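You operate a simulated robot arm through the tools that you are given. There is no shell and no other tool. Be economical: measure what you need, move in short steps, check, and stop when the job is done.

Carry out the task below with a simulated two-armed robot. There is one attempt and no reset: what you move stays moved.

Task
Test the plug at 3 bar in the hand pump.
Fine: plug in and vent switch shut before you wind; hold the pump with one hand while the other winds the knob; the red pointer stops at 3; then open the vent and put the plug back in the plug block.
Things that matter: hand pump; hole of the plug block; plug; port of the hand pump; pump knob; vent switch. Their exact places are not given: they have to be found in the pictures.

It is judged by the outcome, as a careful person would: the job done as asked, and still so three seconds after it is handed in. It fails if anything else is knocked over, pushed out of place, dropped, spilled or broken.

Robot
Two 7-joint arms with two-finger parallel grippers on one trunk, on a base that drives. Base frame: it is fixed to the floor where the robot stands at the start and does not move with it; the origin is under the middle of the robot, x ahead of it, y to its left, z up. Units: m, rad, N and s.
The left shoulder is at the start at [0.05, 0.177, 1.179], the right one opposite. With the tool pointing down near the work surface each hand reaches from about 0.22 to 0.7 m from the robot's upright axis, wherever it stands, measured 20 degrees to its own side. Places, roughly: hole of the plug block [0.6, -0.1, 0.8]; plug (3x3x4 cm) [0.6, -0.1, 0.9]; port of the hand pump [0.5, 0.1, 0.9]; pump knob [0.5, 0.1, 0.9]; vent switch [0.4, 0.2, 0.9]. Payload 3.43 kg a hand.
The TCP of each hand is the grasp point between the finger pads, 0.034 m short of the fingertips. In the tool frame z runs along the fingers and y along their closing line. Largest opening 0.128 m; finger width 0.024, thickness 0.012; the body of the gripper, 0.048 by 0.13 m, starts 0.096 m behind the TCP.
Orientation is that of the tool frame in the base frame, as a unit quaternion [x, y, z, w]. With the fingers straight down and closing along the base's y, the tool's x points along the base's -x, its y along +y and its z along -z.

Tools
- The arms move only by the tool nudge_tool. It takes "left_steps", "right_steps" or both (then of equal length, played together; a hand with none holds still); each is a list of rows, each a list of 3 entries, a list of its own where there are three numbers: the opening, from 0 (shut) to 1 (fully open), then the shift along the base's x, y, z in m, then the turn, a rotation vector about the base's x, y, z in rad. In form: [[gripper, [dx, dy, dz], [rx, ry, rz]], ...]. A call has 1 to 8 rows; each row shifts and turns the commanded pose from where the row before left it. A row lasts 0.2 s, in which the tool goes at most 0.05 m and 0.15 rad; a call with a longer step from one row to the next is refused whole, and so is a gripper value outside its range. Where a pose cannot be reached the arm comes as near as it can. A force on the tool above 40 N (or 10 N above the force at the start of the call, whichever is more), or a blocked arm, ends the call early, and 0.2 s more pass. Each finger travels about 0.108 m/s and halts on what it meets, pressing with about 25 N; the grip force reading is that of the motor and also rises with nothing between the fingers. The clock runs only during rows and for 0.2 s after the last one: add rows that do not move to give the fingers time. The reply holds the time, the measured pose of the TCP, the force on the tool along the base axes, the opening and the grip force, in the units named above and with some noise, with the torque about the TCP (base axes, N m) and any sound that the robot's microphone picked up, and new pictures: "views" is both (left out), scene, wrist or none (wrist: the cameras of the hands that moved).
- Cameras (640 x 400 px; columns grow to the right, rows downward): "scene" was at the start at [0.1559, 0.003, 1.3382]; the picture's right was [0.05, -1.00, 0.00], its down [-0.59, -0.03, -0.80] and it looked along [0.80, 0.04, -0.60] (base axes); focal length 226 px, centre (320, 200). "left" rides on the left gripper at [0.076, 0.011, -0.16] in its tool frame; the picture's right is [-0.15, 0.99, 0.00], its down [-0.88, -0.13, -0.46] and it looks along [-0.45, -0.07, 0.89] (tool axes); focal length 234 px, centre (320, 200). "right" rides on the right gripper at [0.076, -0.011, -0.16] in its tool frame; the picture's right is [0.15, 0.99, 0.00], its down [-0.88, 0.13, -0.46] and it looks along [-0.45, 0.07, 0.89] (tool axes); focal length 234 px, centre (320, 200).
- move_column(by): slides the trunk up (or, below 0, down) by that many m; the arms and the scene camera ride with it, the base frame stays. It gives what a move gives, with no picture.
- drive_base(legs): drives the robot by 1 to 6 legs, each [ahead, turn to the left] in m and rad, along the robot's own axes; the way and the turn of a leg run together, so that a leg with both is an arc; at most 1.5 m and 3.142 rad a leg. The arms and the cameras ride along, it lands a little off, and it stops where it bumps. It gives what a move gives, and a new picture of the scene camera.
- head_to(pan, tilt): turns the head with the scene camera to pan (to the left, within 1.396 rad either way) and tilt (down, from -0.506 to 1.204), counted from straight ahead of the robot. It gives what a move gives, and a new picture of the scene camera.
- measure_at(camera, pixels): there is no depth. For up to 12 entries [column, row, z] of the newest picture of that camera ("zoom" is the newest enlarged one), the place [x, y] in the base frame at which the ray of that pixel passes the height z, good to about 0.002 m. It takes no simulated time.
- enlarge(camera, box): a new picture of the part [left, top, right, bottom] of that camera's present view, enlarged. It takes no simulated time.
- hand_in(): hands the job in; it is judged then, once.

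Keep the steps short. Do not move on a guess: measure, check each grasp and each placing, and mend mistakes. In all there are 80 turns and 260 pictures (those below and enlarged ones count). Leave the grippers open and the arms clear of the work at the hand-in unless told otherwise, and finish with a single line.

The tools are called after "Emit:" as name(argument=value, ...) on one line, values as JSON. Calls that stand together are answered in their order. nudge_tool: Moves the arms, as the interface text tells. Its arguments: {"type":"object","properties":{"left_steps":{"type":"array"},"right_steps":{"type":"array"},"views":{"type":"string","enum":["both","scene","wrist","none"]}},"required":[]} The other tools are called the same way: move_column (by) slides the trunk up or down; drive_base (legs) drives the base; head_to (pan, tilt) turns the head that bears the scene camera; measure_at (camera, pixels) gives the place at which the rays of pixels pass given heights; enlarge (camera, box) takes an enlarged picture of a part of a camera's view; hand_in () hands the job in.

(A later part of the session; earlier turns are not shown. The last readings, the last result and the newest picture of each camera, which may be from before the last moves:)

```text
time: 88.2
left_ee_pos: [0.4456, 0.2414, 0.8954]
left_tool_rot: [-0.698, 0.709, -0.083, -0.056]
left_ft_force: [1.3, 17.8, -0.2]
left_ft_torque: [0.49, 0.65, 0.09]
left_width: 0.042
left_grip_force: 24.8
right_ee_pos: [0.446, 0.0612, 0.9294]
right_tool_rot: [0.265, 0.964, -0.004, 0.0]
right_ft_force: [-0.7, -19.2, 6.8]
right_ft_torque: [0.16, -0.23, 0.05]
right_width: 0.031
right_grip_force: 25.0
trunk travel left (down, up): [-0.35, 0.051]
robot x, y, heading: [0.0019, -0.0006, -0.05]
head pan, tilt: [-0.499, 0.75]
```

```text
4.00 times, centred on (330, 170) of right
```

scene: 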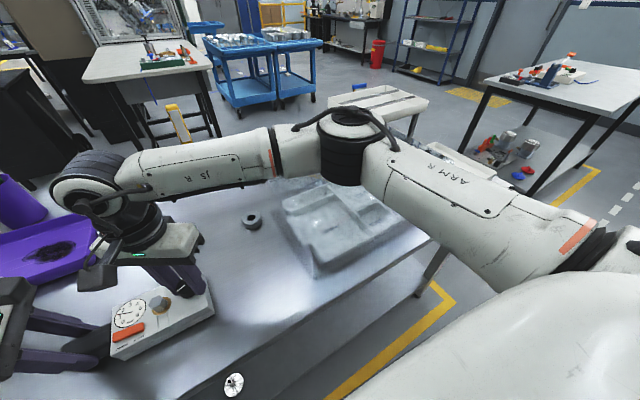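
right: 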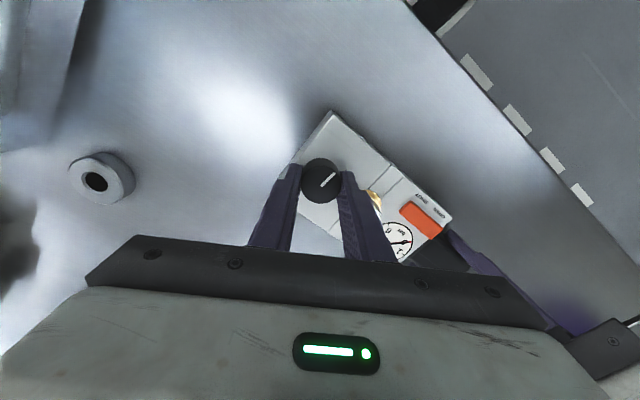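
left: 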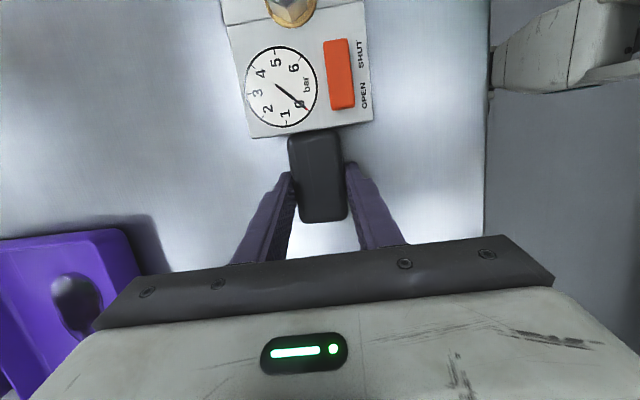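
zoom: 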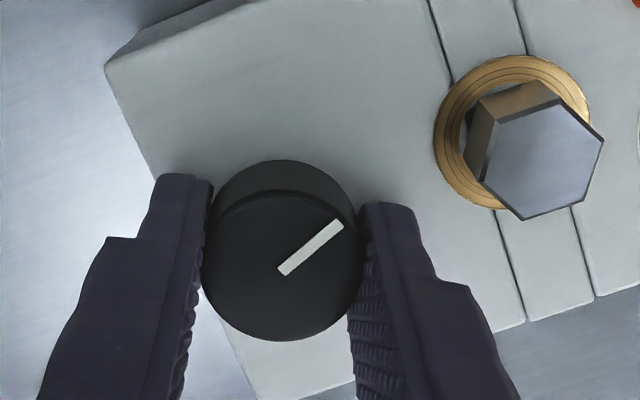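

About 1.45 bar at 1.05 rad of turn (≈1.38 bar/rad), so about 1.1 rad remains. The wrist camera would come near the left hand, so I release, lift 3 cm, turn back +0.8 and regrip.

Emit:
nudge_tool(right_steps=[[0.15, [0, -0.002, 0], [0, 0, 0]], [0.37, [0, 0, 0], [0, 0, 0]], [0.37, [0, 0, 0.03], [0, 0, 0.1]], [0.37, [0, 0, 0.005], [0, 0, 0.14]], [0.37, [0, 0, 0], [0, 0, 0.14]], [0.37, [0, 0, 0], [0, 0, 0.14]], [0.37, [0, 0, 0], [0, 0, 0.14]], [0.37, [0, 0, 0], [0, 0, 0.14]]], views="wrist")

Emit:
enlarge(camera="right", box=[260, 120, 400, 220])

Emit:
enlarge(camera="left", box=[230, 0, 390, 140])

```text
time: 90.0
left_ee_pos: [0.4453, 0.2398, 0.8952]
left_tool_rot: [-0.697, 0.709, -0.086, -0.056]
left_ft_force: [0.5, -3.3, 4.6]
left_ft_torque: [-0.73, 0.41, 0.11]
left_width: 0.0414
left_grip_force: 25.0
right_ee_pos: [0.4458, 0.0613, 0.9642]
right_tool_rot: [-0.135, 0.991, 0.0, 0.001]
right_ft_force: [-0.4, -0.1, 0.6]
right_ft_torque: [0.01, 0.02, 0.02]
right_width: 0.0475
right_grip_force: 0.0
trunk travel left (down, up): [-0.35, 0.051]
robot x, y, heading: [-0.0017, -0.0004, -0.052]
head pan, tilt: [-0.499, 0.75]
```

right: 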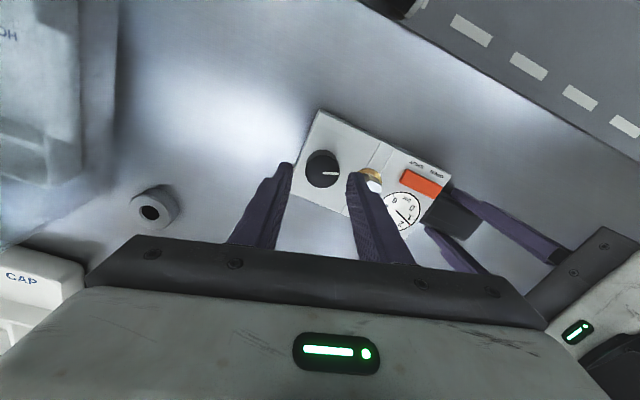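

```text
4.00 times, centred on (330, 170) of right
```

zoom: 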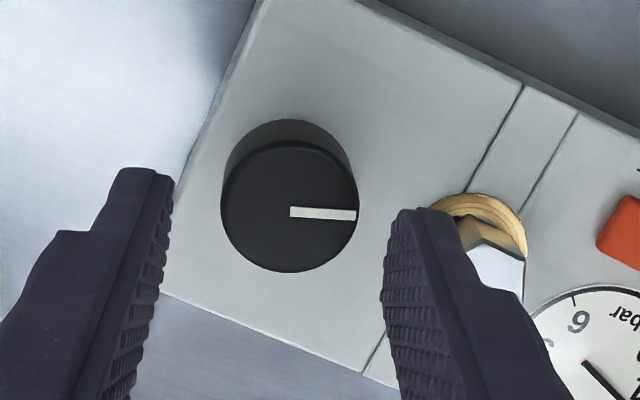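

```text
2.86 times, centred on (310, 70) of left
```

zoom: 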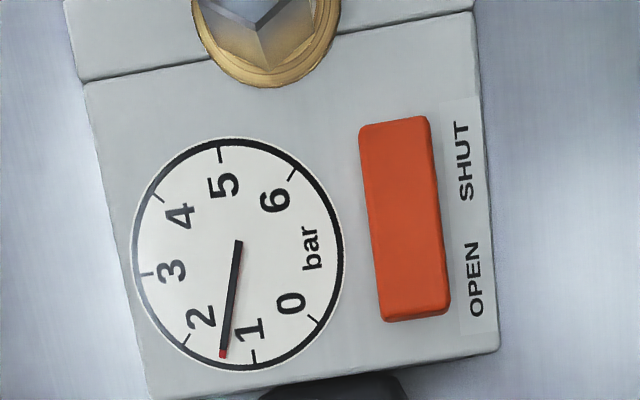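

Pressure holds at about 1.45. Descending again slightly narrower (0.33) with a 2.5 mm shift toward centre, then closing.

Emit:
nudge_tool(right_steps=[[0.33, [-0.001, 0.0025, 0], [0, 0, 0]], [0.33, [0, 0, -0.015], [0, 0, 0]], [0.33, [0, 0, -0.012], [0, 0, 0]], [0.33, [0, 0, -0.008], [0, 0, 0]], [0.1, [0, 0, 0], [0, 0, 0]], [0, [0, 0, 0], [0, 0, 0]], [0, [0, 0, 0], [0, 0, 0]]], views="wrist")

Emit:
enlarge(camera="right", box=[260, 120, 400, 220])

```text
time: 91.6
left_ee_pos: [0.4453, 0.2384, 0.8961]
left_tool_rot: [-0.697, 0.71, -0.084, -0.057]
left_ft_force: [1.7, -1.2, 7.0]
left_ft_torque: [-0.19, 0.41, 0.15]
left_width: 0.0417
left_grip_force: 25.1
right_ee_pos: [0.4438, 0.0627, 0.9288]
right_tool_rot: [-0.133, 0.991, -0.001, 0.001]
right_ft_force: [0.1, -1.6, 2.3]
right_ft_torque: [-0.29, 0.09, -0.03]
right_width: 0.0309
right_grip_force: 25.0
trunk travel left (down, up): [-0.35, 0.051]
robot x, y, heading: [0.0012, 0.0008, -0.047]
head pan, tilt: [-0.499, 0.75]
```

right: 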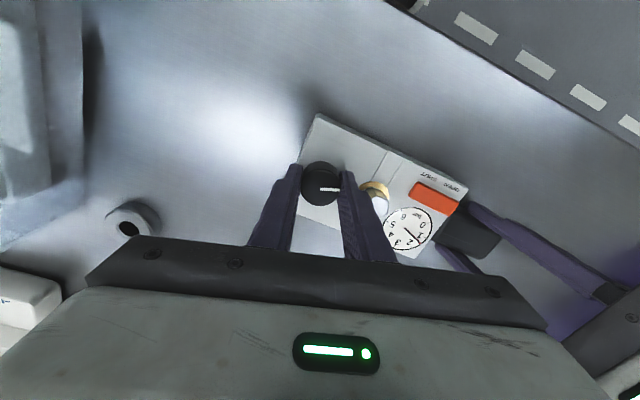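

```text
4.00 times, centred on (330, 170) of right
```

zoom: 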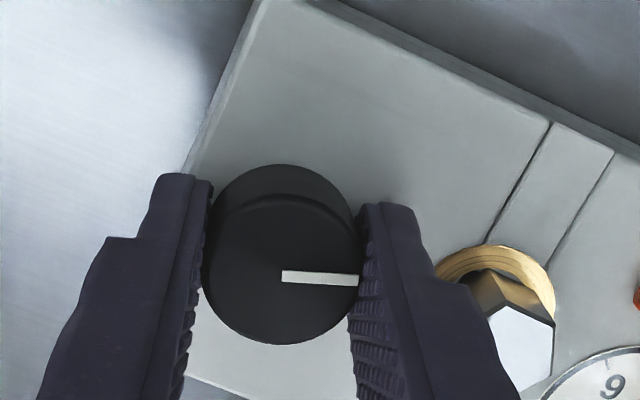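

Regripped. Winding a further -0.9 rad, then reading.

Emit:
nudge_tool(right_steps=[[0, [0, 0, 0.001], [0, 0, -0.15]], [0, [0, 0, 0], [0, 0, -0.15]], [0, [0, 0, 0], [0, 0, -0.15]], [0, [0, 0, 0], [0, 0, -0.15]], [0, [0, 0, 0], [0, 0, -0.15]], [0, [0, 0, 0], [0, 0, -0.15]], [0, [0, 0, 0], [0, 0, 0]]], views="scene")

Emit:
enlarge(camera="left", box=[260, 30, 350, 140])

```text
time: 93.2
left_ee_pos: [0.4458, 0.2402, 0.8959]
left_tool_rot: [-0.697, 0.71, -0.084, -0.057]
left_ft_force: [3.5, 8.6, 1.3]
left_ft_torque: [0.01, 0.38, 0.59]
left_width: 0.0417
left_grip_force: 25.1
right_ee_pos: [0.4448, 0.0641, 0.9304]
right_tool_rot: [0.311, 0.95, -0.002, 0.001]
right_ft_force: [-3.2, -10.6, 4.7]
right_ft_torque: [0.29, 0.14, 0.05]
right_width: 0.0311
right_grip_force: 24.5
trunk travel left (down, up): [-0.35, 0.051]
robot x, y, heading: [0.0025, 0.0019, -0.05]
head pan, tilt: [-0.499, 0.75]
```

scene: 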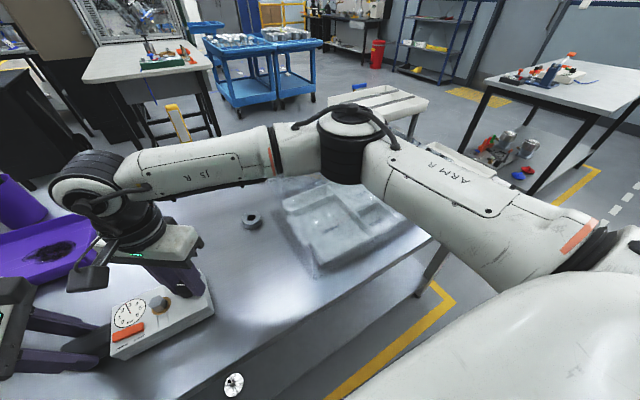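

```text
3.64 times, centred on (305, 85) of left
```

zoom: 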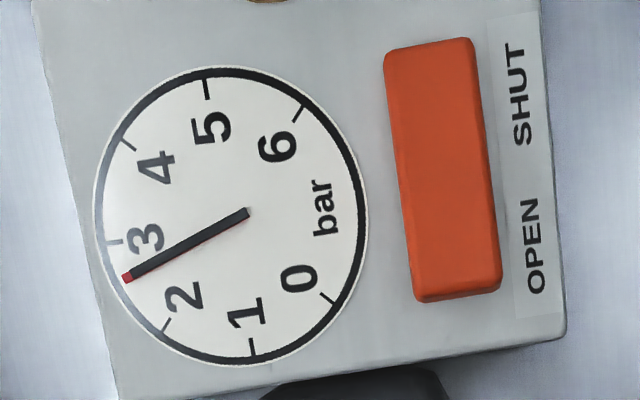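

About 2.67 bar. At ≈1.36 bar/rad, another 0.24 rad is needed. I go -0.2 and read again.

Emit:
nudge_tool(right_steps=[[0, [0, 0, 0], [0, 0, -0.1]], [0, [0, 0, 0], [0, 0, -0.1]], [0, [0, 0, 0], [0, 0, 0]]], views="none")

Emit:
enlarge(camera="left", box=[260, 30, 350, 140])

Emit:
enlarge(camera="scene", box=[105, 285, 165, 340])

```text
time: 94.0
left_ee_pos: [0.4464, 0.2408, 0.8957]
left_tool_rot: [-0.698, 0.709, -0.083, -0.056]
left_ft_force: [3.7, 11.6, -1.6]
left_ft_torque: [0.6, 0.5, 0.61]
left_width: 0.0417
left_grip_force: 25.0
right_ee_pos: [0.4453, 0.0631, 0.9284]
right_tool_rot: [0.406, 0.914, -0.001, 0.0]
right_ft_force: [-2.2, -13.8, 8.9]
right_ft_torque: [0.34, 0.02, 0.05]
right_width: 0.0308
right_grip_force: 25.4
trunk travel left (down, up): [-0.35, 0.051]
robot x, y, heading: [0.0007, -0.0004, -0.049]
head pan, tilt: [-0.499, 0.75]
```

```text
3.64 times, centred on (305, 85) of left
```

zoom: 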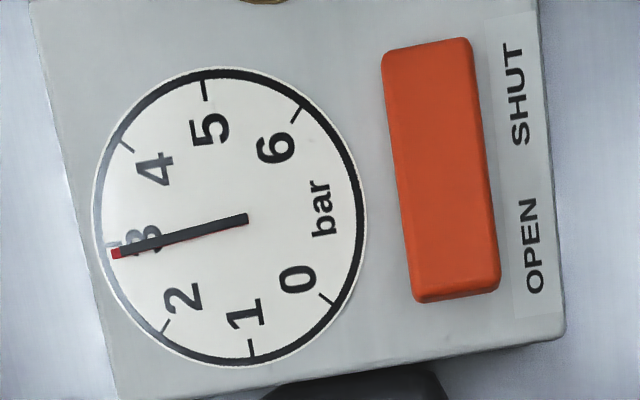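

```text
7.27 times, centred on (135, 312) of scene
5 turns are left
```

zoom: 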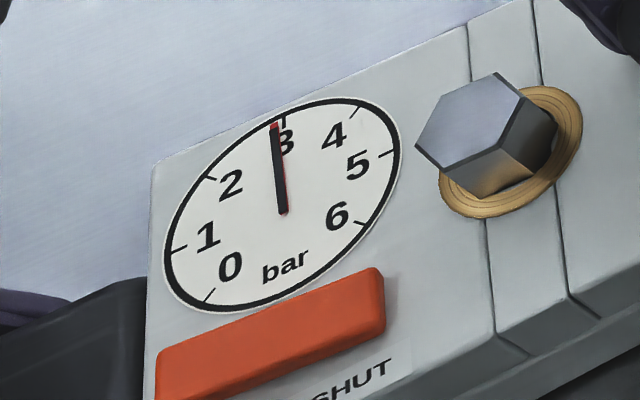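

Only 5 turns remain, so I chain calls. The gauge reads about 2.93–2.96: a last 0.05 rad brings it to 3. Then: release the knob and retreat the right hand, release the handle, press the OPEN end with the closed left fingers, rise, turn the base, and go above the plug with pictures.

Emit:
nudge_tool(right_steps=[[0, [0, 0, 0], [0, 0, -0.05]], [0, [0, 0, 0], [0, 0, 0]], [0, [0, 0, 0], [0, 0, 0]]], views="none")

Emit:
enlarge(camera="left", box=[260, 30, 350, 140])

Emit:
nudge_tool(right_steps=[[0.15, [0, 0, 0], [0, 0, 0]], [0.37, [0, 0, 0], [0, 0, 0]], [0.37, [0, 0, 0.02], [0, 0, 0]], [0.37, [0, 0, 0.03], [0, 0, 0]], [0.37, [0, 0, 0.04], [0, 0, 0]], [0.37, [0, -0.02, 0.04], [0, 0, 0]], [0.37, [-0.01, -0.03, 0.03], [0, 0, 0.05]], [0.37, [-0.02, -0.035, 0.02], [0, 0, 0.1]]], views="none")

Emit:
enlarge(camera="left", box=[260, 30, 350, 140])

Emit:
nudge_tool(left_steps=[[0.3, [0, 0, 0], [0, 0, 0]], [0.6, [0, 0, 0], [0, 0, 0]], [0.7, [0, 0, 0.03], [0, 0, 0]], [0.5, [0, 0, 0.04], [0, 0, 0]], [0.2, [0, 0, 0.04], [0, 0, 0]], [0, [-0.01, -0.03, 0], [0, 0, 0]], [0, [-0.01, -0.03, 0], [0, 0, 0]], [0, [0, 0, 0], [0, 0, 0]]], right_steps=[[0.37, [-0.02, -0.03, 0.01], [0, 0, 0.1]], [0.37, [-0.02, -0.03, 0.01], [0, 0, 0.1]], [0.37, [-0.02, -0.03, 0], [0, 0, 0.1]], [0.37, [-0.02, -0.03, 0], [0, 0, 0.1]], [0.37, [-0.01, -0.02, 0], [0, 0, 0.1]], [0.37, [0, 0, 0], [0, 0, 0.1]], [0.37, [0, 0, 0], [0, 0, 0]], [0.37, [0, 0, 0], [0, 0, 0]]], views="none")

Emit:
nudge_tool(left_steps=[[0, [0, 0, -0.03], [0, 0, 0]], [0, [0, 0, -0.03], [0, 0, 0]], [0, [0, 0, -0.01], [0, 0, 0]], [0, [0, 0, 0], [0, 0, 0]]], views="none")

Emit:
nudge_tool(left_steps=[[0, [0, 0, -0.004], [0, 0, 0]], [0, [0, 0, -0.003], [0, 0, 0]], [0, [0, 0, -0.003], [0, 0, 0]], [0, [0, 0, -0.002], [0, 0, 0]]], views="none")

Emit:
nudge_tool(left_steps=[[0, [0, 0, 0.02], [0, 0, 0]], [0, [0, 0.005, 0.03], [0, 0, 0]], [0, [0, 0.005, 0.04], [0, 0, 0]], [0.2, [0, 0, 0.04], [0, 0, 0]], [0.45, [0, 0, 0.035], [0, 0, 0]], [0.45, [0, 0, 0], [0, 0, 0]]], views="scene")

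Emit:
enlarge(camera="scene", box=[90, 250, 230, 360])

Emit:
drive_base(legs=[[0, -0.45]])

Emit:
nudge_tool(left_steps=[[0.45, [-0.003, 0.025, 0], [0, 0, 0.09]], [0.45, [-0.003, 0.028, 0], [0, 0, 0.09]], [0.45, [-0.003, 0.028, 0], [0, 0, 0.09]], [0.45, [-0.003, 0.028, 0], [0, 0, 0.09]], [0.45, [-0.003, 0.028, 0], [0, 0, 0.09]], [0.45, [0, 0, 0], [0, 0, 0]]], views="wrist")

Emit:
head_to(pan=0.6, tilt=0.65)

Emit:
enlarge(camera="left", box=[240, 60, 400, 180])

Emit:
measure_at(camera="left", pixels=[[320, 100, 0.91], [320, 140, 0.91], [320, 180, 0.91], [280, 140, 0.91], [360, 140, 0.91], [300, 120, 0.91], [340, 120, 0.91], [300, 160, 0.91], [340, 160, 0.91]])

```text
time: 94.8
left_ee_pos: [0.4453, 0.2408, 0.8946]
left_tool_rot: [-0.697, 0.71, -0.083, -0.057]
left_ft_force: [2.8, 14.0, -3.2]
left_ft_torque: [0.77, 0.55, 0.45]
left_width: 0.042
left_grip_force: 25.3
right_ee_pos: [0.4456, 0.0627, 0.9289]
right_tool_rot: [0.428, 0.904, -0.002, 0.0]
right_ft_force: [-2.0, -14.9, 8.0]
right_ft_torque: [0.32, -0.08, 0.04]
right_width: 0.0311
right_grip_force: 24.9
trunk travel left (down, up): [-0.35, 0.051]
robot x, y, heading: [-0.0065, 0.0022, -0.049]
head pan, tilt: [-0.499, 0.75]
```

```text
3.64 times, centred on (305, 85) of left
```

zoom: 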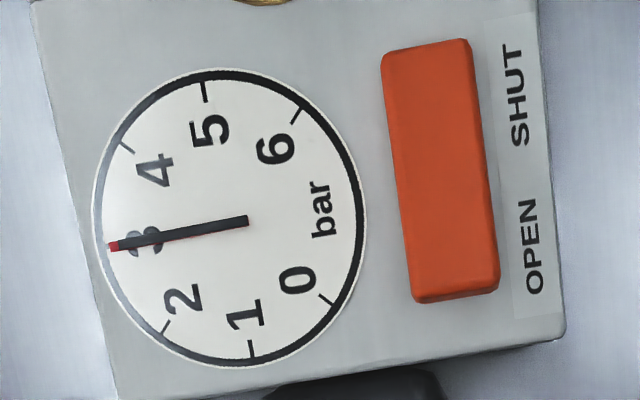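

```text
time: 96.6
left_ee_pos: [0.4466, 0.2409, 0.896]
left_tool_rot: [-0.697, 0.71, -0.085, -0.056]
left_ft_force: [-0.2, -2.5, 6.3]
left_ft_torque: [-0.09, 0.45, 0.12]
left_width: 0.0417
left_grip_force: 25.0
right_ee_pos: [0.416, -0.0212, 1.1116]
right_tool_rot: [0.358, 0.934, 0.0, 0.001]
right_ft_force: [-0.1, 0.5, 0.9]
right_ft_torque: [-0.02, 0.0, -0.03]
right_width: 0.0472
right_grip_force: 0.1
trunk travel left (down, up): [-0.35, 0.051]
robot x, y, heading: [0.0022, 0.0027, -0.046]
head pan, tilt: [-0.499, 0.75]
```

```text
3.64 times, centred on (305, 85) of left
```

zoom: 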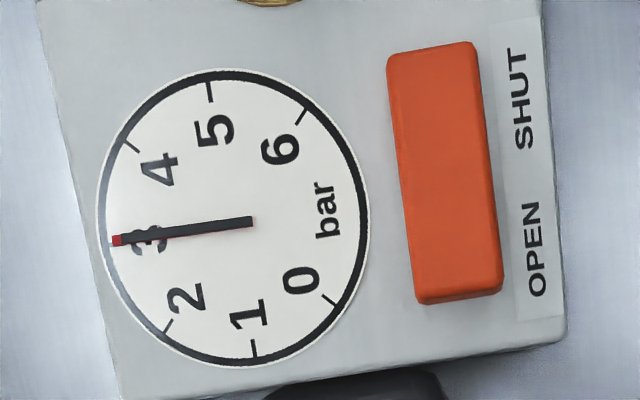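

```text
time: 98.4
left_ee_pos: [0.4258, 0.1817, 1.0062]
left_tool_rot: [-0.698, 0.709, -0.084, -0.057]
left_ft_force: [0.5, -0.7, -1.4]
left_ft_torque: [0.0, -0.01, 0.04]
left_width: 0.0
left_grip_force: 24.9
right_ee_pos: [0.3248, -0.1594, 1.1294]
right_tool_rot: [0.065, 0.998, -0.002, 0.0]
right_ft_force: [0.7, -0.6, 0.1]
right_ft_torque: [-0.03, 0.02, -0.02]
right_width: 0.0471
right_grip_force: 0.1
trunk travel left (down, up): [-0.35, 0.051]
robot x, y, heading: [0.0008, -0.001, -0.052]
head pan, tilt: [-0.499, 0.75]
```

```text
time: 99.4
left_ee_pos: [0.4272, 0.1813, 0.9369]
left_tool_rot: [-0.698, 0.709, -0.084, -0.057]
left_ft_force: [0.8, -0.7, -0.3]
left_ft_torque: [0.03, 0.01, 0.02]
left_width: 0.0001
left_grip_force: 25.4
right_ee_pos: [0.325, -0.1602, 1.1293]
right_tool_rot: [0.066, 0.998, -0.002, 0.0]
right_ft_force: [0.5, 0.6, 0.0]
right_ft_torque: [-0.02, 0.0, -0.02]
right_width: 0.0469
right_grip_force: 0.0
trunk travel left (down, up): [-0.35, 0.051]
robot x, y, heading: [-0.0007, 0.0024, -0.051]
head pan, tilt: [-0.499, 0.75]
```

```text
time: 100.1
left_ee_pos: [0.4267, 0.1809, 0.9333]
left_tool_rot: [-0.697, 0.709, -0.088, -0.053]
left_ft_force: [-8.0, 4.4, 22.5]
left_ft_torque: [0.12, 0.41, -0.05]
left_width: 0.0
left_grip_force: 25.2
right_ee_pos: [0.3229, -0.1597, 1.1288]
right_tool_rot: [0.065, 0.998, -0.002, 0.002]
right_ft_force: [-0.6, 0.0, 0.3]
right_ft_torque: [0.0, 0.04, -0.03]
right_width: 0.0475
right_grip_force: 0.1
trunk travel left (down, up): [-0.35, 0.051]
robot x, y, heading: [0.0002, -0.0, -0.051]
head pan, tilt: [-0.499, 0.75]
stopped in row 3 (left hand): the force on the tool passed its limit (the readings are from after the stop); the commanded pose is now the measured one
```

```text
time: 101.5
left_ee_pos: [0.4285, 0.1904, 1.0964]
left_tool_rot: [-0.697, 0.71, -0.087, -0.055]
left_ft_force: [0.0, 0.9, 0.5]
left_ft_torque: [0.0, 0.01, -0.01]
left_width: 0.0578
left_grip_force: 0.0
right_ee_pos: [0.3243, -0.1598, 1.1287]
right_tool_rot: [0.065, 0.998, -0.001, -0.001]
right_ft_force: [0.7, -0.3, -0.3]
right_ft_torque: [0.0, -0.02, -0.03]
right_width: 0.0475
right_grip_force: 0.2
trunk travel left (down, up): [-0.35, 0.051]
robot x, y, heading: [-0.0007, 0.0002, -0.051]
head pan, tilt: [-0.499, 0.75]
```

scene: 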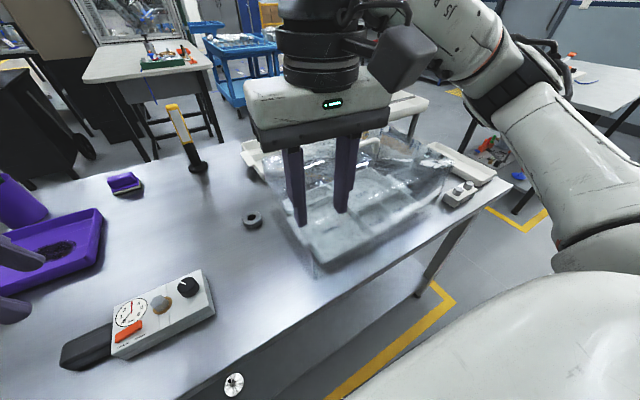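

```text
3.64 times, centred on (160, 305) of scene
```

zoom: 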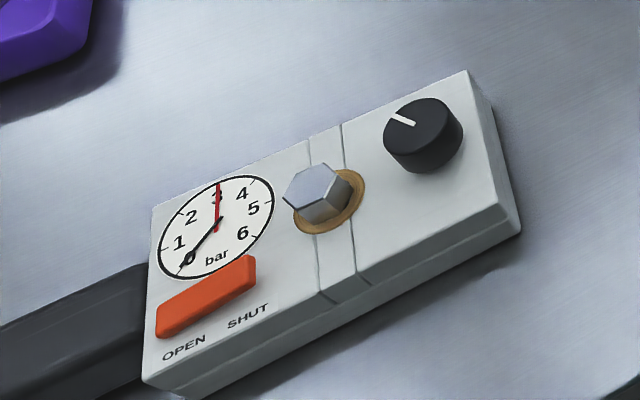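

```text
time: 103.2
left_ee_pos: [0.4682, -0.0177, 1.0982]
left_tool_rot: [-0.521, 0.847, -0.073, -0.073]
left_ft_force: [0.3, -0.3, -0.9]
left_ft_torque: [0.0, 0.01, 0.0]
left_width: 0.0578
left_grip_force: 0.1
right_ee_pos: [0.2212, -0.2858, 1.13]
right_tool_rot: [0.288, 0.958, -0.001, 0.0]
right_ft_force: [0.3, 0.0, 0.1]
right_ft_torque: [-0.02, 0.02, 0.0]
right_width: 0.0474
right_grip_force: 0.0
trunk travel left (down, up): [-0.35, 0.051]
robot x, y, heading: [-0.0027, -0.001, -0.501]
head pan, tilt: [-0.499, 0.75]
```

scene: 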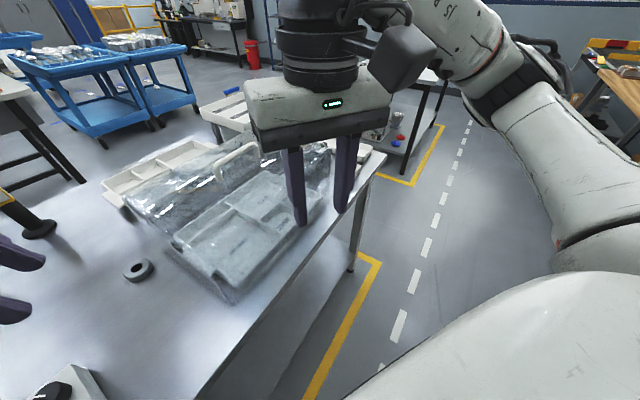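

```text
time: 104.6
left_ee_pos: [0.4534, 0.121, 1.0969]
left_tool_rot: [-0.697, 0.709, -0.087, -0.056]
left_ft_force: [-0.1, 0.0, -0.3]
left_ft_torque: [0.02, 0.01, 0.01]
left_width: 0.0576
left_grip_force: 0.0
right_ee_pos: [0.222, -0.2869, 1.1282]
right_tool_rot: [0.288, 0.958, -0.002, 0.0]
right_ft_force: [-0.3, 1.0, 0.8]
right_ft_torque: [-0.01, 0.03, 0.01]
right_width: 0.0474
right_grip_force: 0.2
trunk travel left (down, up): [-0.35, 0.051]
robot x, y, heading: [-0.0012, 0.0011, -0.502]
head pan, tilt: [-0.499, 0.75]
```

left: 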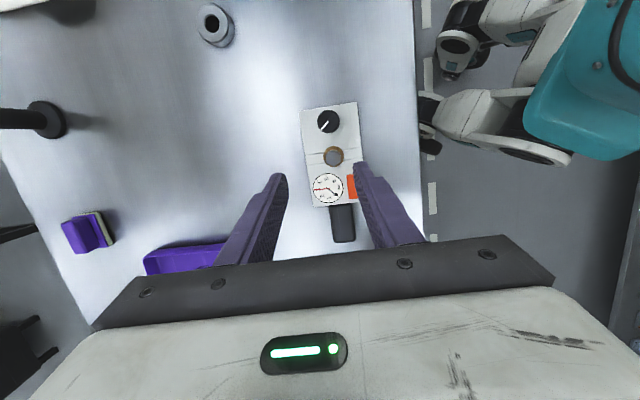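

```text
time: 105.9
left_ee_pos: [0.4531, 0.1221, 1.0973]
left_tool_rot: [-0.697, 0.709, -0.087, -0.054]
left_ft_force: [0.3, -0.1, -0.3]
left_ft_torque: [0.04, -0.03, 0.01]
left_width: 0.0576
left_grip_force: 0.0
right_ee_pos: [0.2219, -0.2846, 1.1291]
right_tool_rot: [0.287, 0.958, -0.002, 0.0]
right_ft_force: [0.4, -0.9, 0.6]
right_ft_torque: [-0.03, 0.01, -0.01]
right_width: 0.0472
right_grip_force: 0.0
trunk travel left (down, up): [-0.35, 0.051]
robot x, y, heading: [0.0008, 0.0009, -0.5]
head pan, tilt: [0.6, 0.649]
```

scene: 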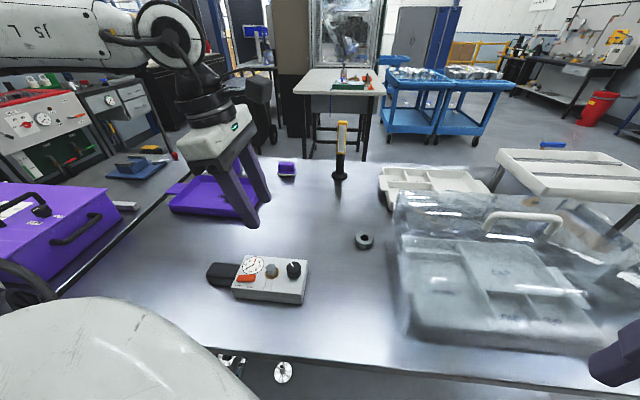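

```text
3.33 times, centred on (320, 120) of left
```

zoom: 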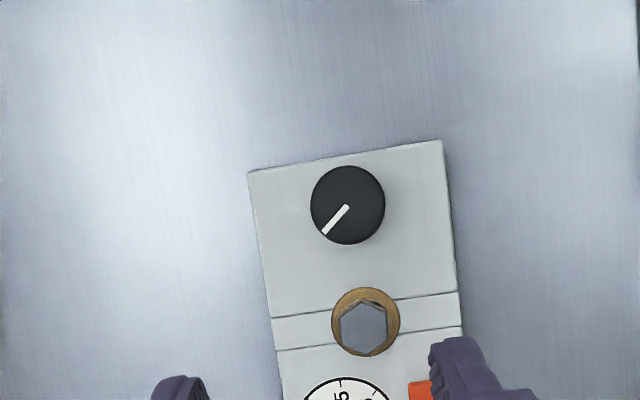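

```text
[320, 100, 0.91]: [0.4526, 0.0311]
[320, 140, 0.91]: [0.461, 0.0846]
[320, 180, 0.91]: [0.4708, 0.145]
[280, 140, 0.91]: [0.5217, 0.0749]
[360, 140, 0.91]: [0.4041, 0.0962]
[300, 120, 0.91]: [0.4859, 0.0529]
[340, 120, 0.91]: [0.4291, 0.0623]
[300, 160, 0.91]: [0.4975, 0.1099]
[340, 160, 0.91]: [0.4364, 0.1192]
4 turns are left
```

The red pointer stayed at 3 and the vent is OPEN, with the black needle at 0. The plug is at (0.447, 0.1153). Next: descend, grip it on the flats, lift slowly, and carry it above the plug block, with pictures and a measuring grid.

Emit:
nudge_tool(left_steps=[[0.45, [-0.006, 0, -0.03], [0, 0, 0]], [0.45, [0, 0, -0.04], [0, 0, 0]], [0.45, [0, 0, -0.04], [0, 0, 0]], [0.4, [0, 0, -0.035], [0, 0, 0]], [0.4, [0, 0, -0.014], [0, 0, 0]], [0.4, [0, 0, -0.009], [0, 0, 0]], [0.4, [0, 0, 0], [0, 0, 0]]], views="none")

Emit:
enlarge(camera="left", box=[260, 130, 380, 220])

Emit:
nudge_tool(left_steps=[[0.2, [0, 0, 0], [0, 0, 0]], [0, [0, 0, 0], [0, 0, 0]], [0, [0, 0, 0], [0, 0, 0]], [0, [0, 0, 0], [0, 0, 0]], [0, [0, 0, 0.003], [0, 0, 0]], [0, [0, 0, 0.003], [0, 0, 0]], [0, [0, 0, 0.003], [0, 0, 0]], [0, [0, 0, 0], [0, 0, 0]]], views="none")

Emit:
nudge_tool(left_steps=[[0, [0, 0, 0.005], [0, 0, 0]], [0, [0, 0, 0.005], [0, 0, 0]], [0, [0, 0, 0.006], [0, 0, 0]], [0, [0, 0, 0.008], [0, 0, 0]], [0, [0, 0, 0.01], [0, 0, 0]], [0, [0, 0, 0.01], [0, 0, 0]], [0, [0, 0, 0.015], [0, 0, 0]], [0, [0, 0, 0], [0, 0, 0]]], views="none")

Emit:
enlarge(camera="left", box=[260, 130, 380, 220])

Emit:
nudge_tool(left_steps=[[0, [0.01, -0.015, 0], [0, 0, 0]], [0, [0.02, -0.03, 0], [0, 0, 0]], [0, [0.025, -0.034, 0], [0, 0, 0]], [0, [0.025, -0.034, 0], [0, 0, 0]], [0, [0.025, -0.034, 0], [0, 0, 0]], [0, [0.02, -0.03, 0], [0, 0, 0]], [0, [0.0155, -0.0285, 0], [0, 0, 0]], [0, [0.01, -0.02, 0], [0, 0, 0]]], views="none")

Emit:
nudge_tool(left_steps=[[0, [0, 0, -0.01], [0, 0, 0]], [0, [0, 0, 0], [0, 0, 0]]], views="both")

Emit:
enlarge(camera="left", box=[260, 130, 380, 220])

Emit:
enlarge(camera="scene", box=[335, 190, 395, 255])

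Emit:
measure_at(camera="left", pixels=[[310, 160, 0.869], [330, 160, 0.869], [320, 150, 0.869], [320, 170, 0.869], [319.5, 181.5, 0.966]])

Emit:
measure_at(camera="scene", pixels=[[355, 235, 0.869], [375, 235, 0.869], [365, 230, 0.869], [365, 240, 0.869], [365, 245, 0.869]])

```text
time: 107.5
left_ee_pos: [0.4453, 0.1201, 0.9302]
left_tool_rot: [-0.697, 0.71, -0.087, -0.055]
left_ft_force: [0.3, 0.6, -0.5]
left_ft_torque: [0.01, -0.01, 0.02]
left_width: 0.0514
left_grip_force: 0.1
right_ee_pos: [0.2215, -0.2864, 1.1295]
right_tool_rot: [0.288, 0.958, -0.002, -0.001]
right_ft_force: [0.2, -0.2, 0.2]
right_ft_torque: [0.02, 0.01, -0.01]
right_width: 0.0473
right_grip_force: 0.0
trunk travel left (down, up): [-0.35, 0.051]
robot x, y, heading: [-0.0007, -0.0014, -0.505]
head pan, tilt: [0.6, 0.649]
```

```text
4.44 times, centred on (320, 175) of left
```

zoom: 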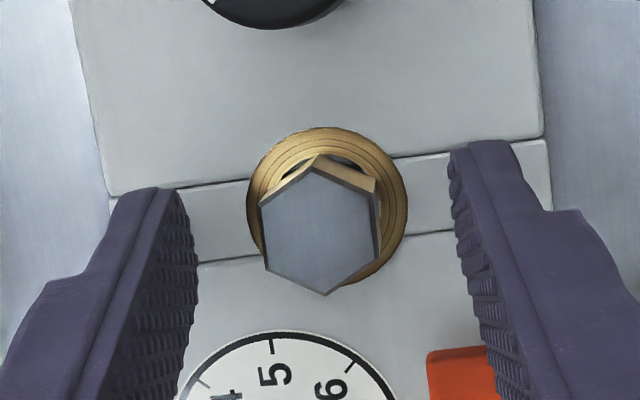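

```text
time: 109.3
left_ee_pos: [0.4471, 0.1209, 0.9379]
left_tool_rot: [-0.696, 0.71, -0.088, -0.055]
left_ft_force: [-1.4, 0.4, 0.2]
left_ft_torque: [0.03, 0.08, -0.01]
left_width: 0.02
left_grip_force: 25.2
right_ee_pos: [0.2227, -0.2856, 1.1298]
right_tool_rot: [0.288, 0.958, -0.002, -0.001]
right_ft_force: [0.2, 0.3, 0.1]
right_ft_torque: [0.01, -0.02, 0.0]
right_width: 0.0476
right_grip_force: 0.0
trunk travel left (down, up): [-0.35, 0.051]
robot x, y, heading: [-0.0014, 0.004, -0.499]
head pan, tilt: [0.6, 0.649]
```

```text
time: 111.1
left_ee_pos: [0.4457, 0.1216, 0.9982]
left_tool_rot: [-0.697, 0.71, -0.087, -0.054]
left_ft_force: [0.4, -0.1, -0.8]
left_ft_torque: [0.03, -0.01, 0.01]
left_width: 0.0201
left_grip_force: 25.4
right_ee_pos: [0.2215, -0.287, 1.1296]
right_tool_rot: [0.286, 0.958, -0.001, -0.001]
right_ft_force: [0.5, -0.3, -0.8]
right_ft_torque: [0.0, 0.01, -0.01]
right_width: 0.0474
right_grip_force: 0.1
trunk travel left (down, up): [-0.35, 0.051]
robot x, y, heading: [0.0007, -0.0021, -0.505]
head pan, tilt: [0.6, 0.649]
```

```text
4.44 times, centred on (320, 175) of left
```

zoom: 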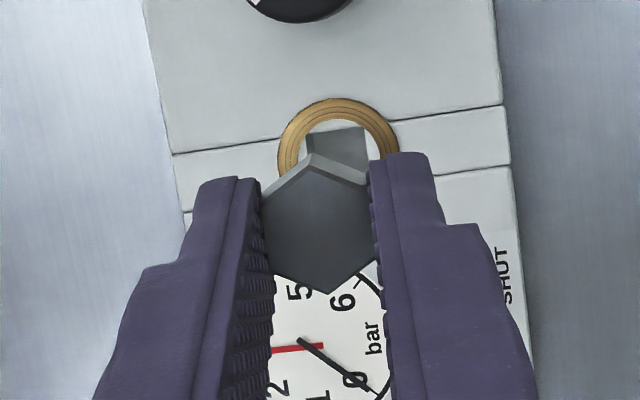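

```text
time: 112.9
left_ee_pos: [0.5965, -0.1052, 0.9981]
left_tool_rot: [-0.697, 0.71, -0.088, -0.055]
left_ft_force: [0.3, 0.4, -1.4]
left_ft_torque: [0.01, 0.01, 0.0]
left_width: 0.02
left_grip_force: 24.9
right_ee_pos: [0.2222, -0.2861, 1.1284]
right_tool_rot: [0.288, 0.958, -0.002, -0.001]
right_ft_force: [-0.5, 0.1, -0.7]
right_ft_torque: [0.0, 0.0, 0.0]
right_width: 0.0475
right_grip_force: 0.0
trunk travel left (down, up): [-0.35, 0.051]
robot x, y, heading: [-0.0009, 0.001, -0.497]
head pan, tilt: [0.6, 0.649]
```

```text
time: 113.5
left_ee_pos: [0.5966, -0.1032, 0.9877]
left_tool_rot: [-0.697, 0.709, -0.088, -0.054]
left_ft_force: [-0.2, 0.7, 0.1]
left_ft_torque: [-0.02, 0.02, 0.04]
left_width: 0.0201
left_grip_force: 25.0
right_ee_pos: [0.2223, -0.2861, 1.1288]
right_tool_rot: [0.287, 0.958, -0.002, -0.001]
right_ft_force: [0.8, -0.8, -0.3]
right_ft_torque: [0.02, 0.0, -0.01]
right_width: 0.0476
right_grip_force: 0.1
trunk travel left (down, up): [-0.35, 0.051]
robot x, y, heading: [0.001, -0.0041, -0.502]
head pan, tilt: [0.6, 0.649]
```

scene: 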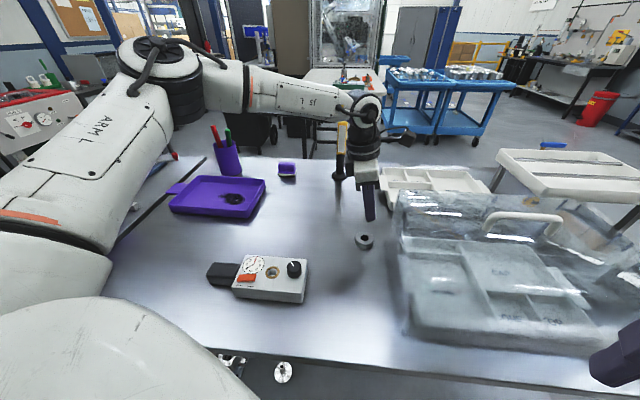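
left: 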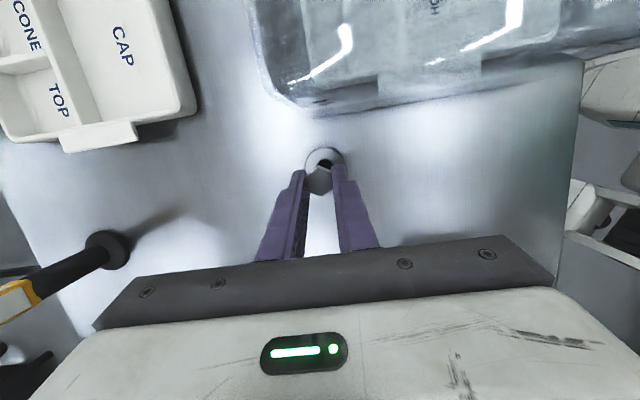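

```text
4.44 times, centred on (320, 175) of left
```

zoom: 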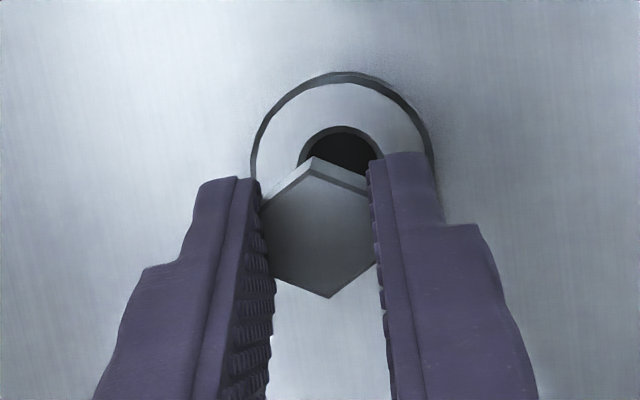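

```text
6.15 times, centred on (365, 222) of scene
```

zoom: 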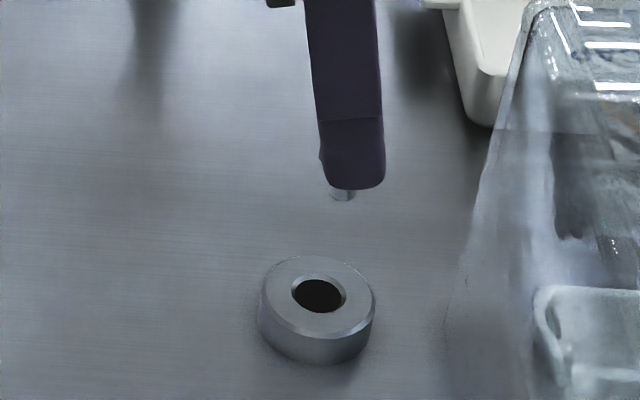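

```text
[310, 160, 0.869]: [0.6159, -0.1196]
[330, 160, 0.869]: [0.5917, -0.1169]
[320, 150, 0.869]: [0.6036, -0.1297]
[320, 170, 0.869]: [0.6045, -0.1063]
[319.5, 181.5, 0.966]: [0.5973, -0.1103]
```

```text
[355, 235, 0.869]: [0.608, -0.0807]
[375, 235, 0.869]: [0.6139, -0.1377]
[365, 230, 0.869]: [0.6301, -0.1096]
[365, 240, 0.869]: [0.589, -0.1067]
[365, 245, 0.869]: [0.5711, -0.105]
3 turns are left
```

Plug axis is within about 1 mm of the hole at (0.598, -0.109). I shift (+0.0007, +0.0005) and lower it into the block, without releasing yet, and look.

Emit:
nudge_tool(left_steps=[[0, [0.0007, 0.0005, -0.012], [0, 0, 0]], [0, [0, 0, -0.012], [0, 0, 0]], [0, [0, 0, -0.012], [0, 0, 0]], [0, [0, 0, -0.01], [0, 0, 0]], [0, [0, 0, -0.006], [0, 0, 0]], [0, [0, 0, 0], [0, 0, 0]]], views="none")

Emit:
enlarge(camera="scene", box=[335, 190, 395, 255])

Emit:
nudge_tool(left_steps=[[0, [0, 0, -0.004], [0, 0, 0]], [0, [0, 0, -0.004], [0, 0, 0]], [0, [0, 0, -0.004], [0, 0, 0]], [0, [0, 0, -0.004], [0, 0, 0]], [0, [0, 0, -0.004], [0, 0, 0]], [0, [0, 0, -0.002], [0, 0, 0]], [0, [0, 0, 0], [0, 0, 0]]], views="both")

Emit:
enlarge(camera="scene", box=[335, 200, 395, 255])

Emit:
enlarge(camera="left", box=[260, 130, 380, 220])

```text
time: 114.9
left_ee_pos: [0.5951, -0.093, 0.9406]
left_tool_rot: [-0.696, 0.711, -0.088, -0.055]
left_ft_force: [0.0, -0.3, -0.3]
left_ft_torque: [-0.01, 0.0, 0.0]
left_width: 0.0204
left_grip_force: 25.3
left hand out of reach, approached as far as the arm can: row 3, 4
right_ee_pos: [0.2216, -0.2857, 1.1297]
right_tool_rot: [0.287, 0.958, -0.002, 0.0]
right_ft_force: [0.6, 0.3, 0.2]
right_ft_torque: [0.03, 0.01, 0.02]
right_width: 0.0473
right_grip_force: 0.1
trunk travel left (down, up): [-0.35, 0.051]
robot x, y, heading: [0.0024, 0.0017, -0.502]
head pan, tilt: [0.6, 0.649]
```

```text
6.15 times, centred on (365, 222) of scene
```

zoom: 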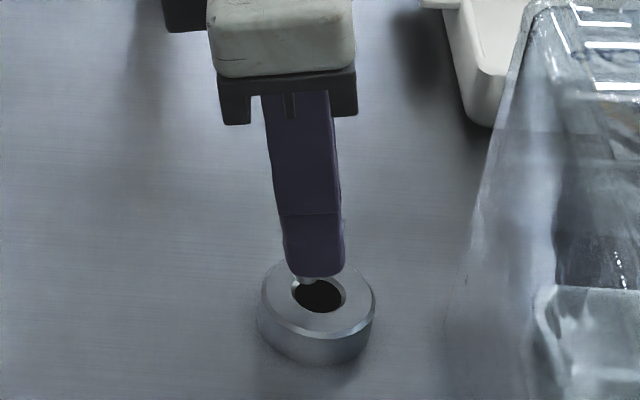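

```text
time: 116.5
left_ee_pos: [0.5901, -0.0891, 0.9232]
left_tool_rot: [-0.696, 0.71, -0.092, -0.054]
left_ft_force: [4.1, -3.0, 17.2]
left_ft_torque: [-0.27, -0.2, 0.02]
left_width: 0.0203
left_grip_force: 24.8
left hand out of reach, approached as far as the arm can: row 1, 4
right_ee_pos: [0.2208, -0.2871, 1.1303]
right_tool_rot: [0.288, 0.958, -0.001, 0.0]
right_ft_force: [-0.1, -0.4, -0.5]
right_ft_torque: [-0.04, 0.02, 0.01]
right_width: 0.0475
right_grip_force: 0.1
trunk travel left (down, up): [-0.35, 0.051]
robot x, y, heading: [0.0004, 0.004, -0.5]
head pan, tilt: [0.6, 0.649]
```

scene: 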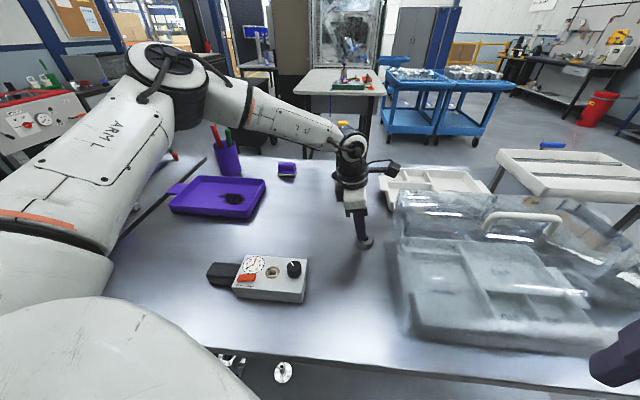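
left: 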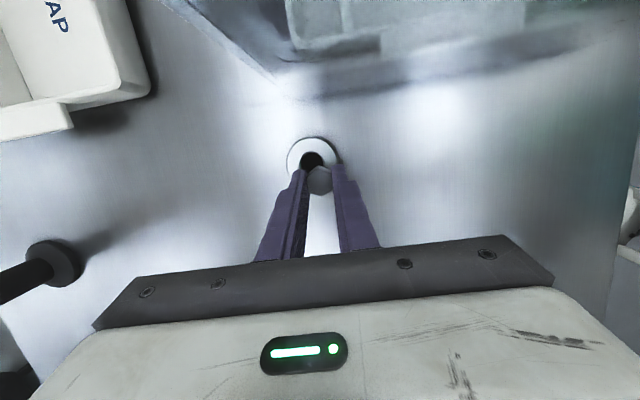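

```text
7.27 times, centred on (365, 228) of scene
```

zoom: 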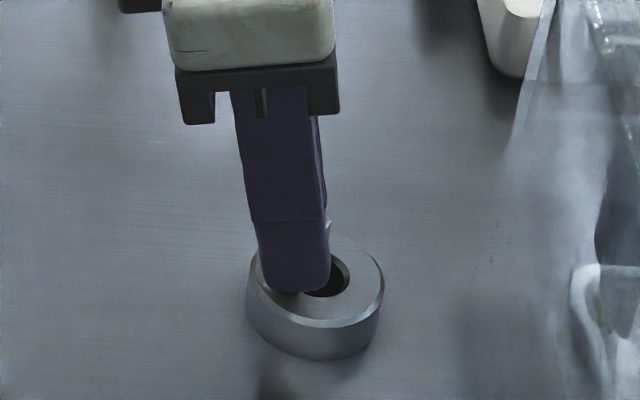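

```text
4.44 times, centred on (320, 175) of left
2 turns are left
```

zoom: 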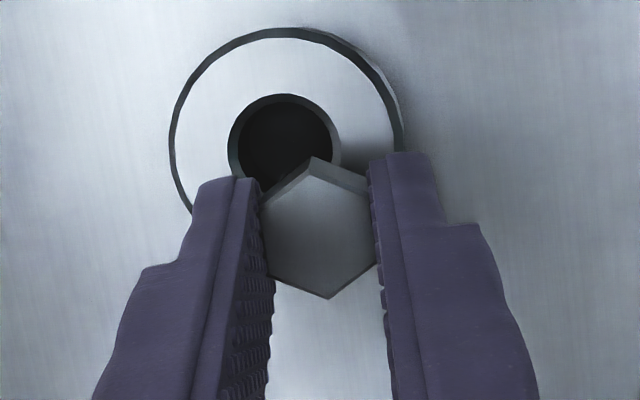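

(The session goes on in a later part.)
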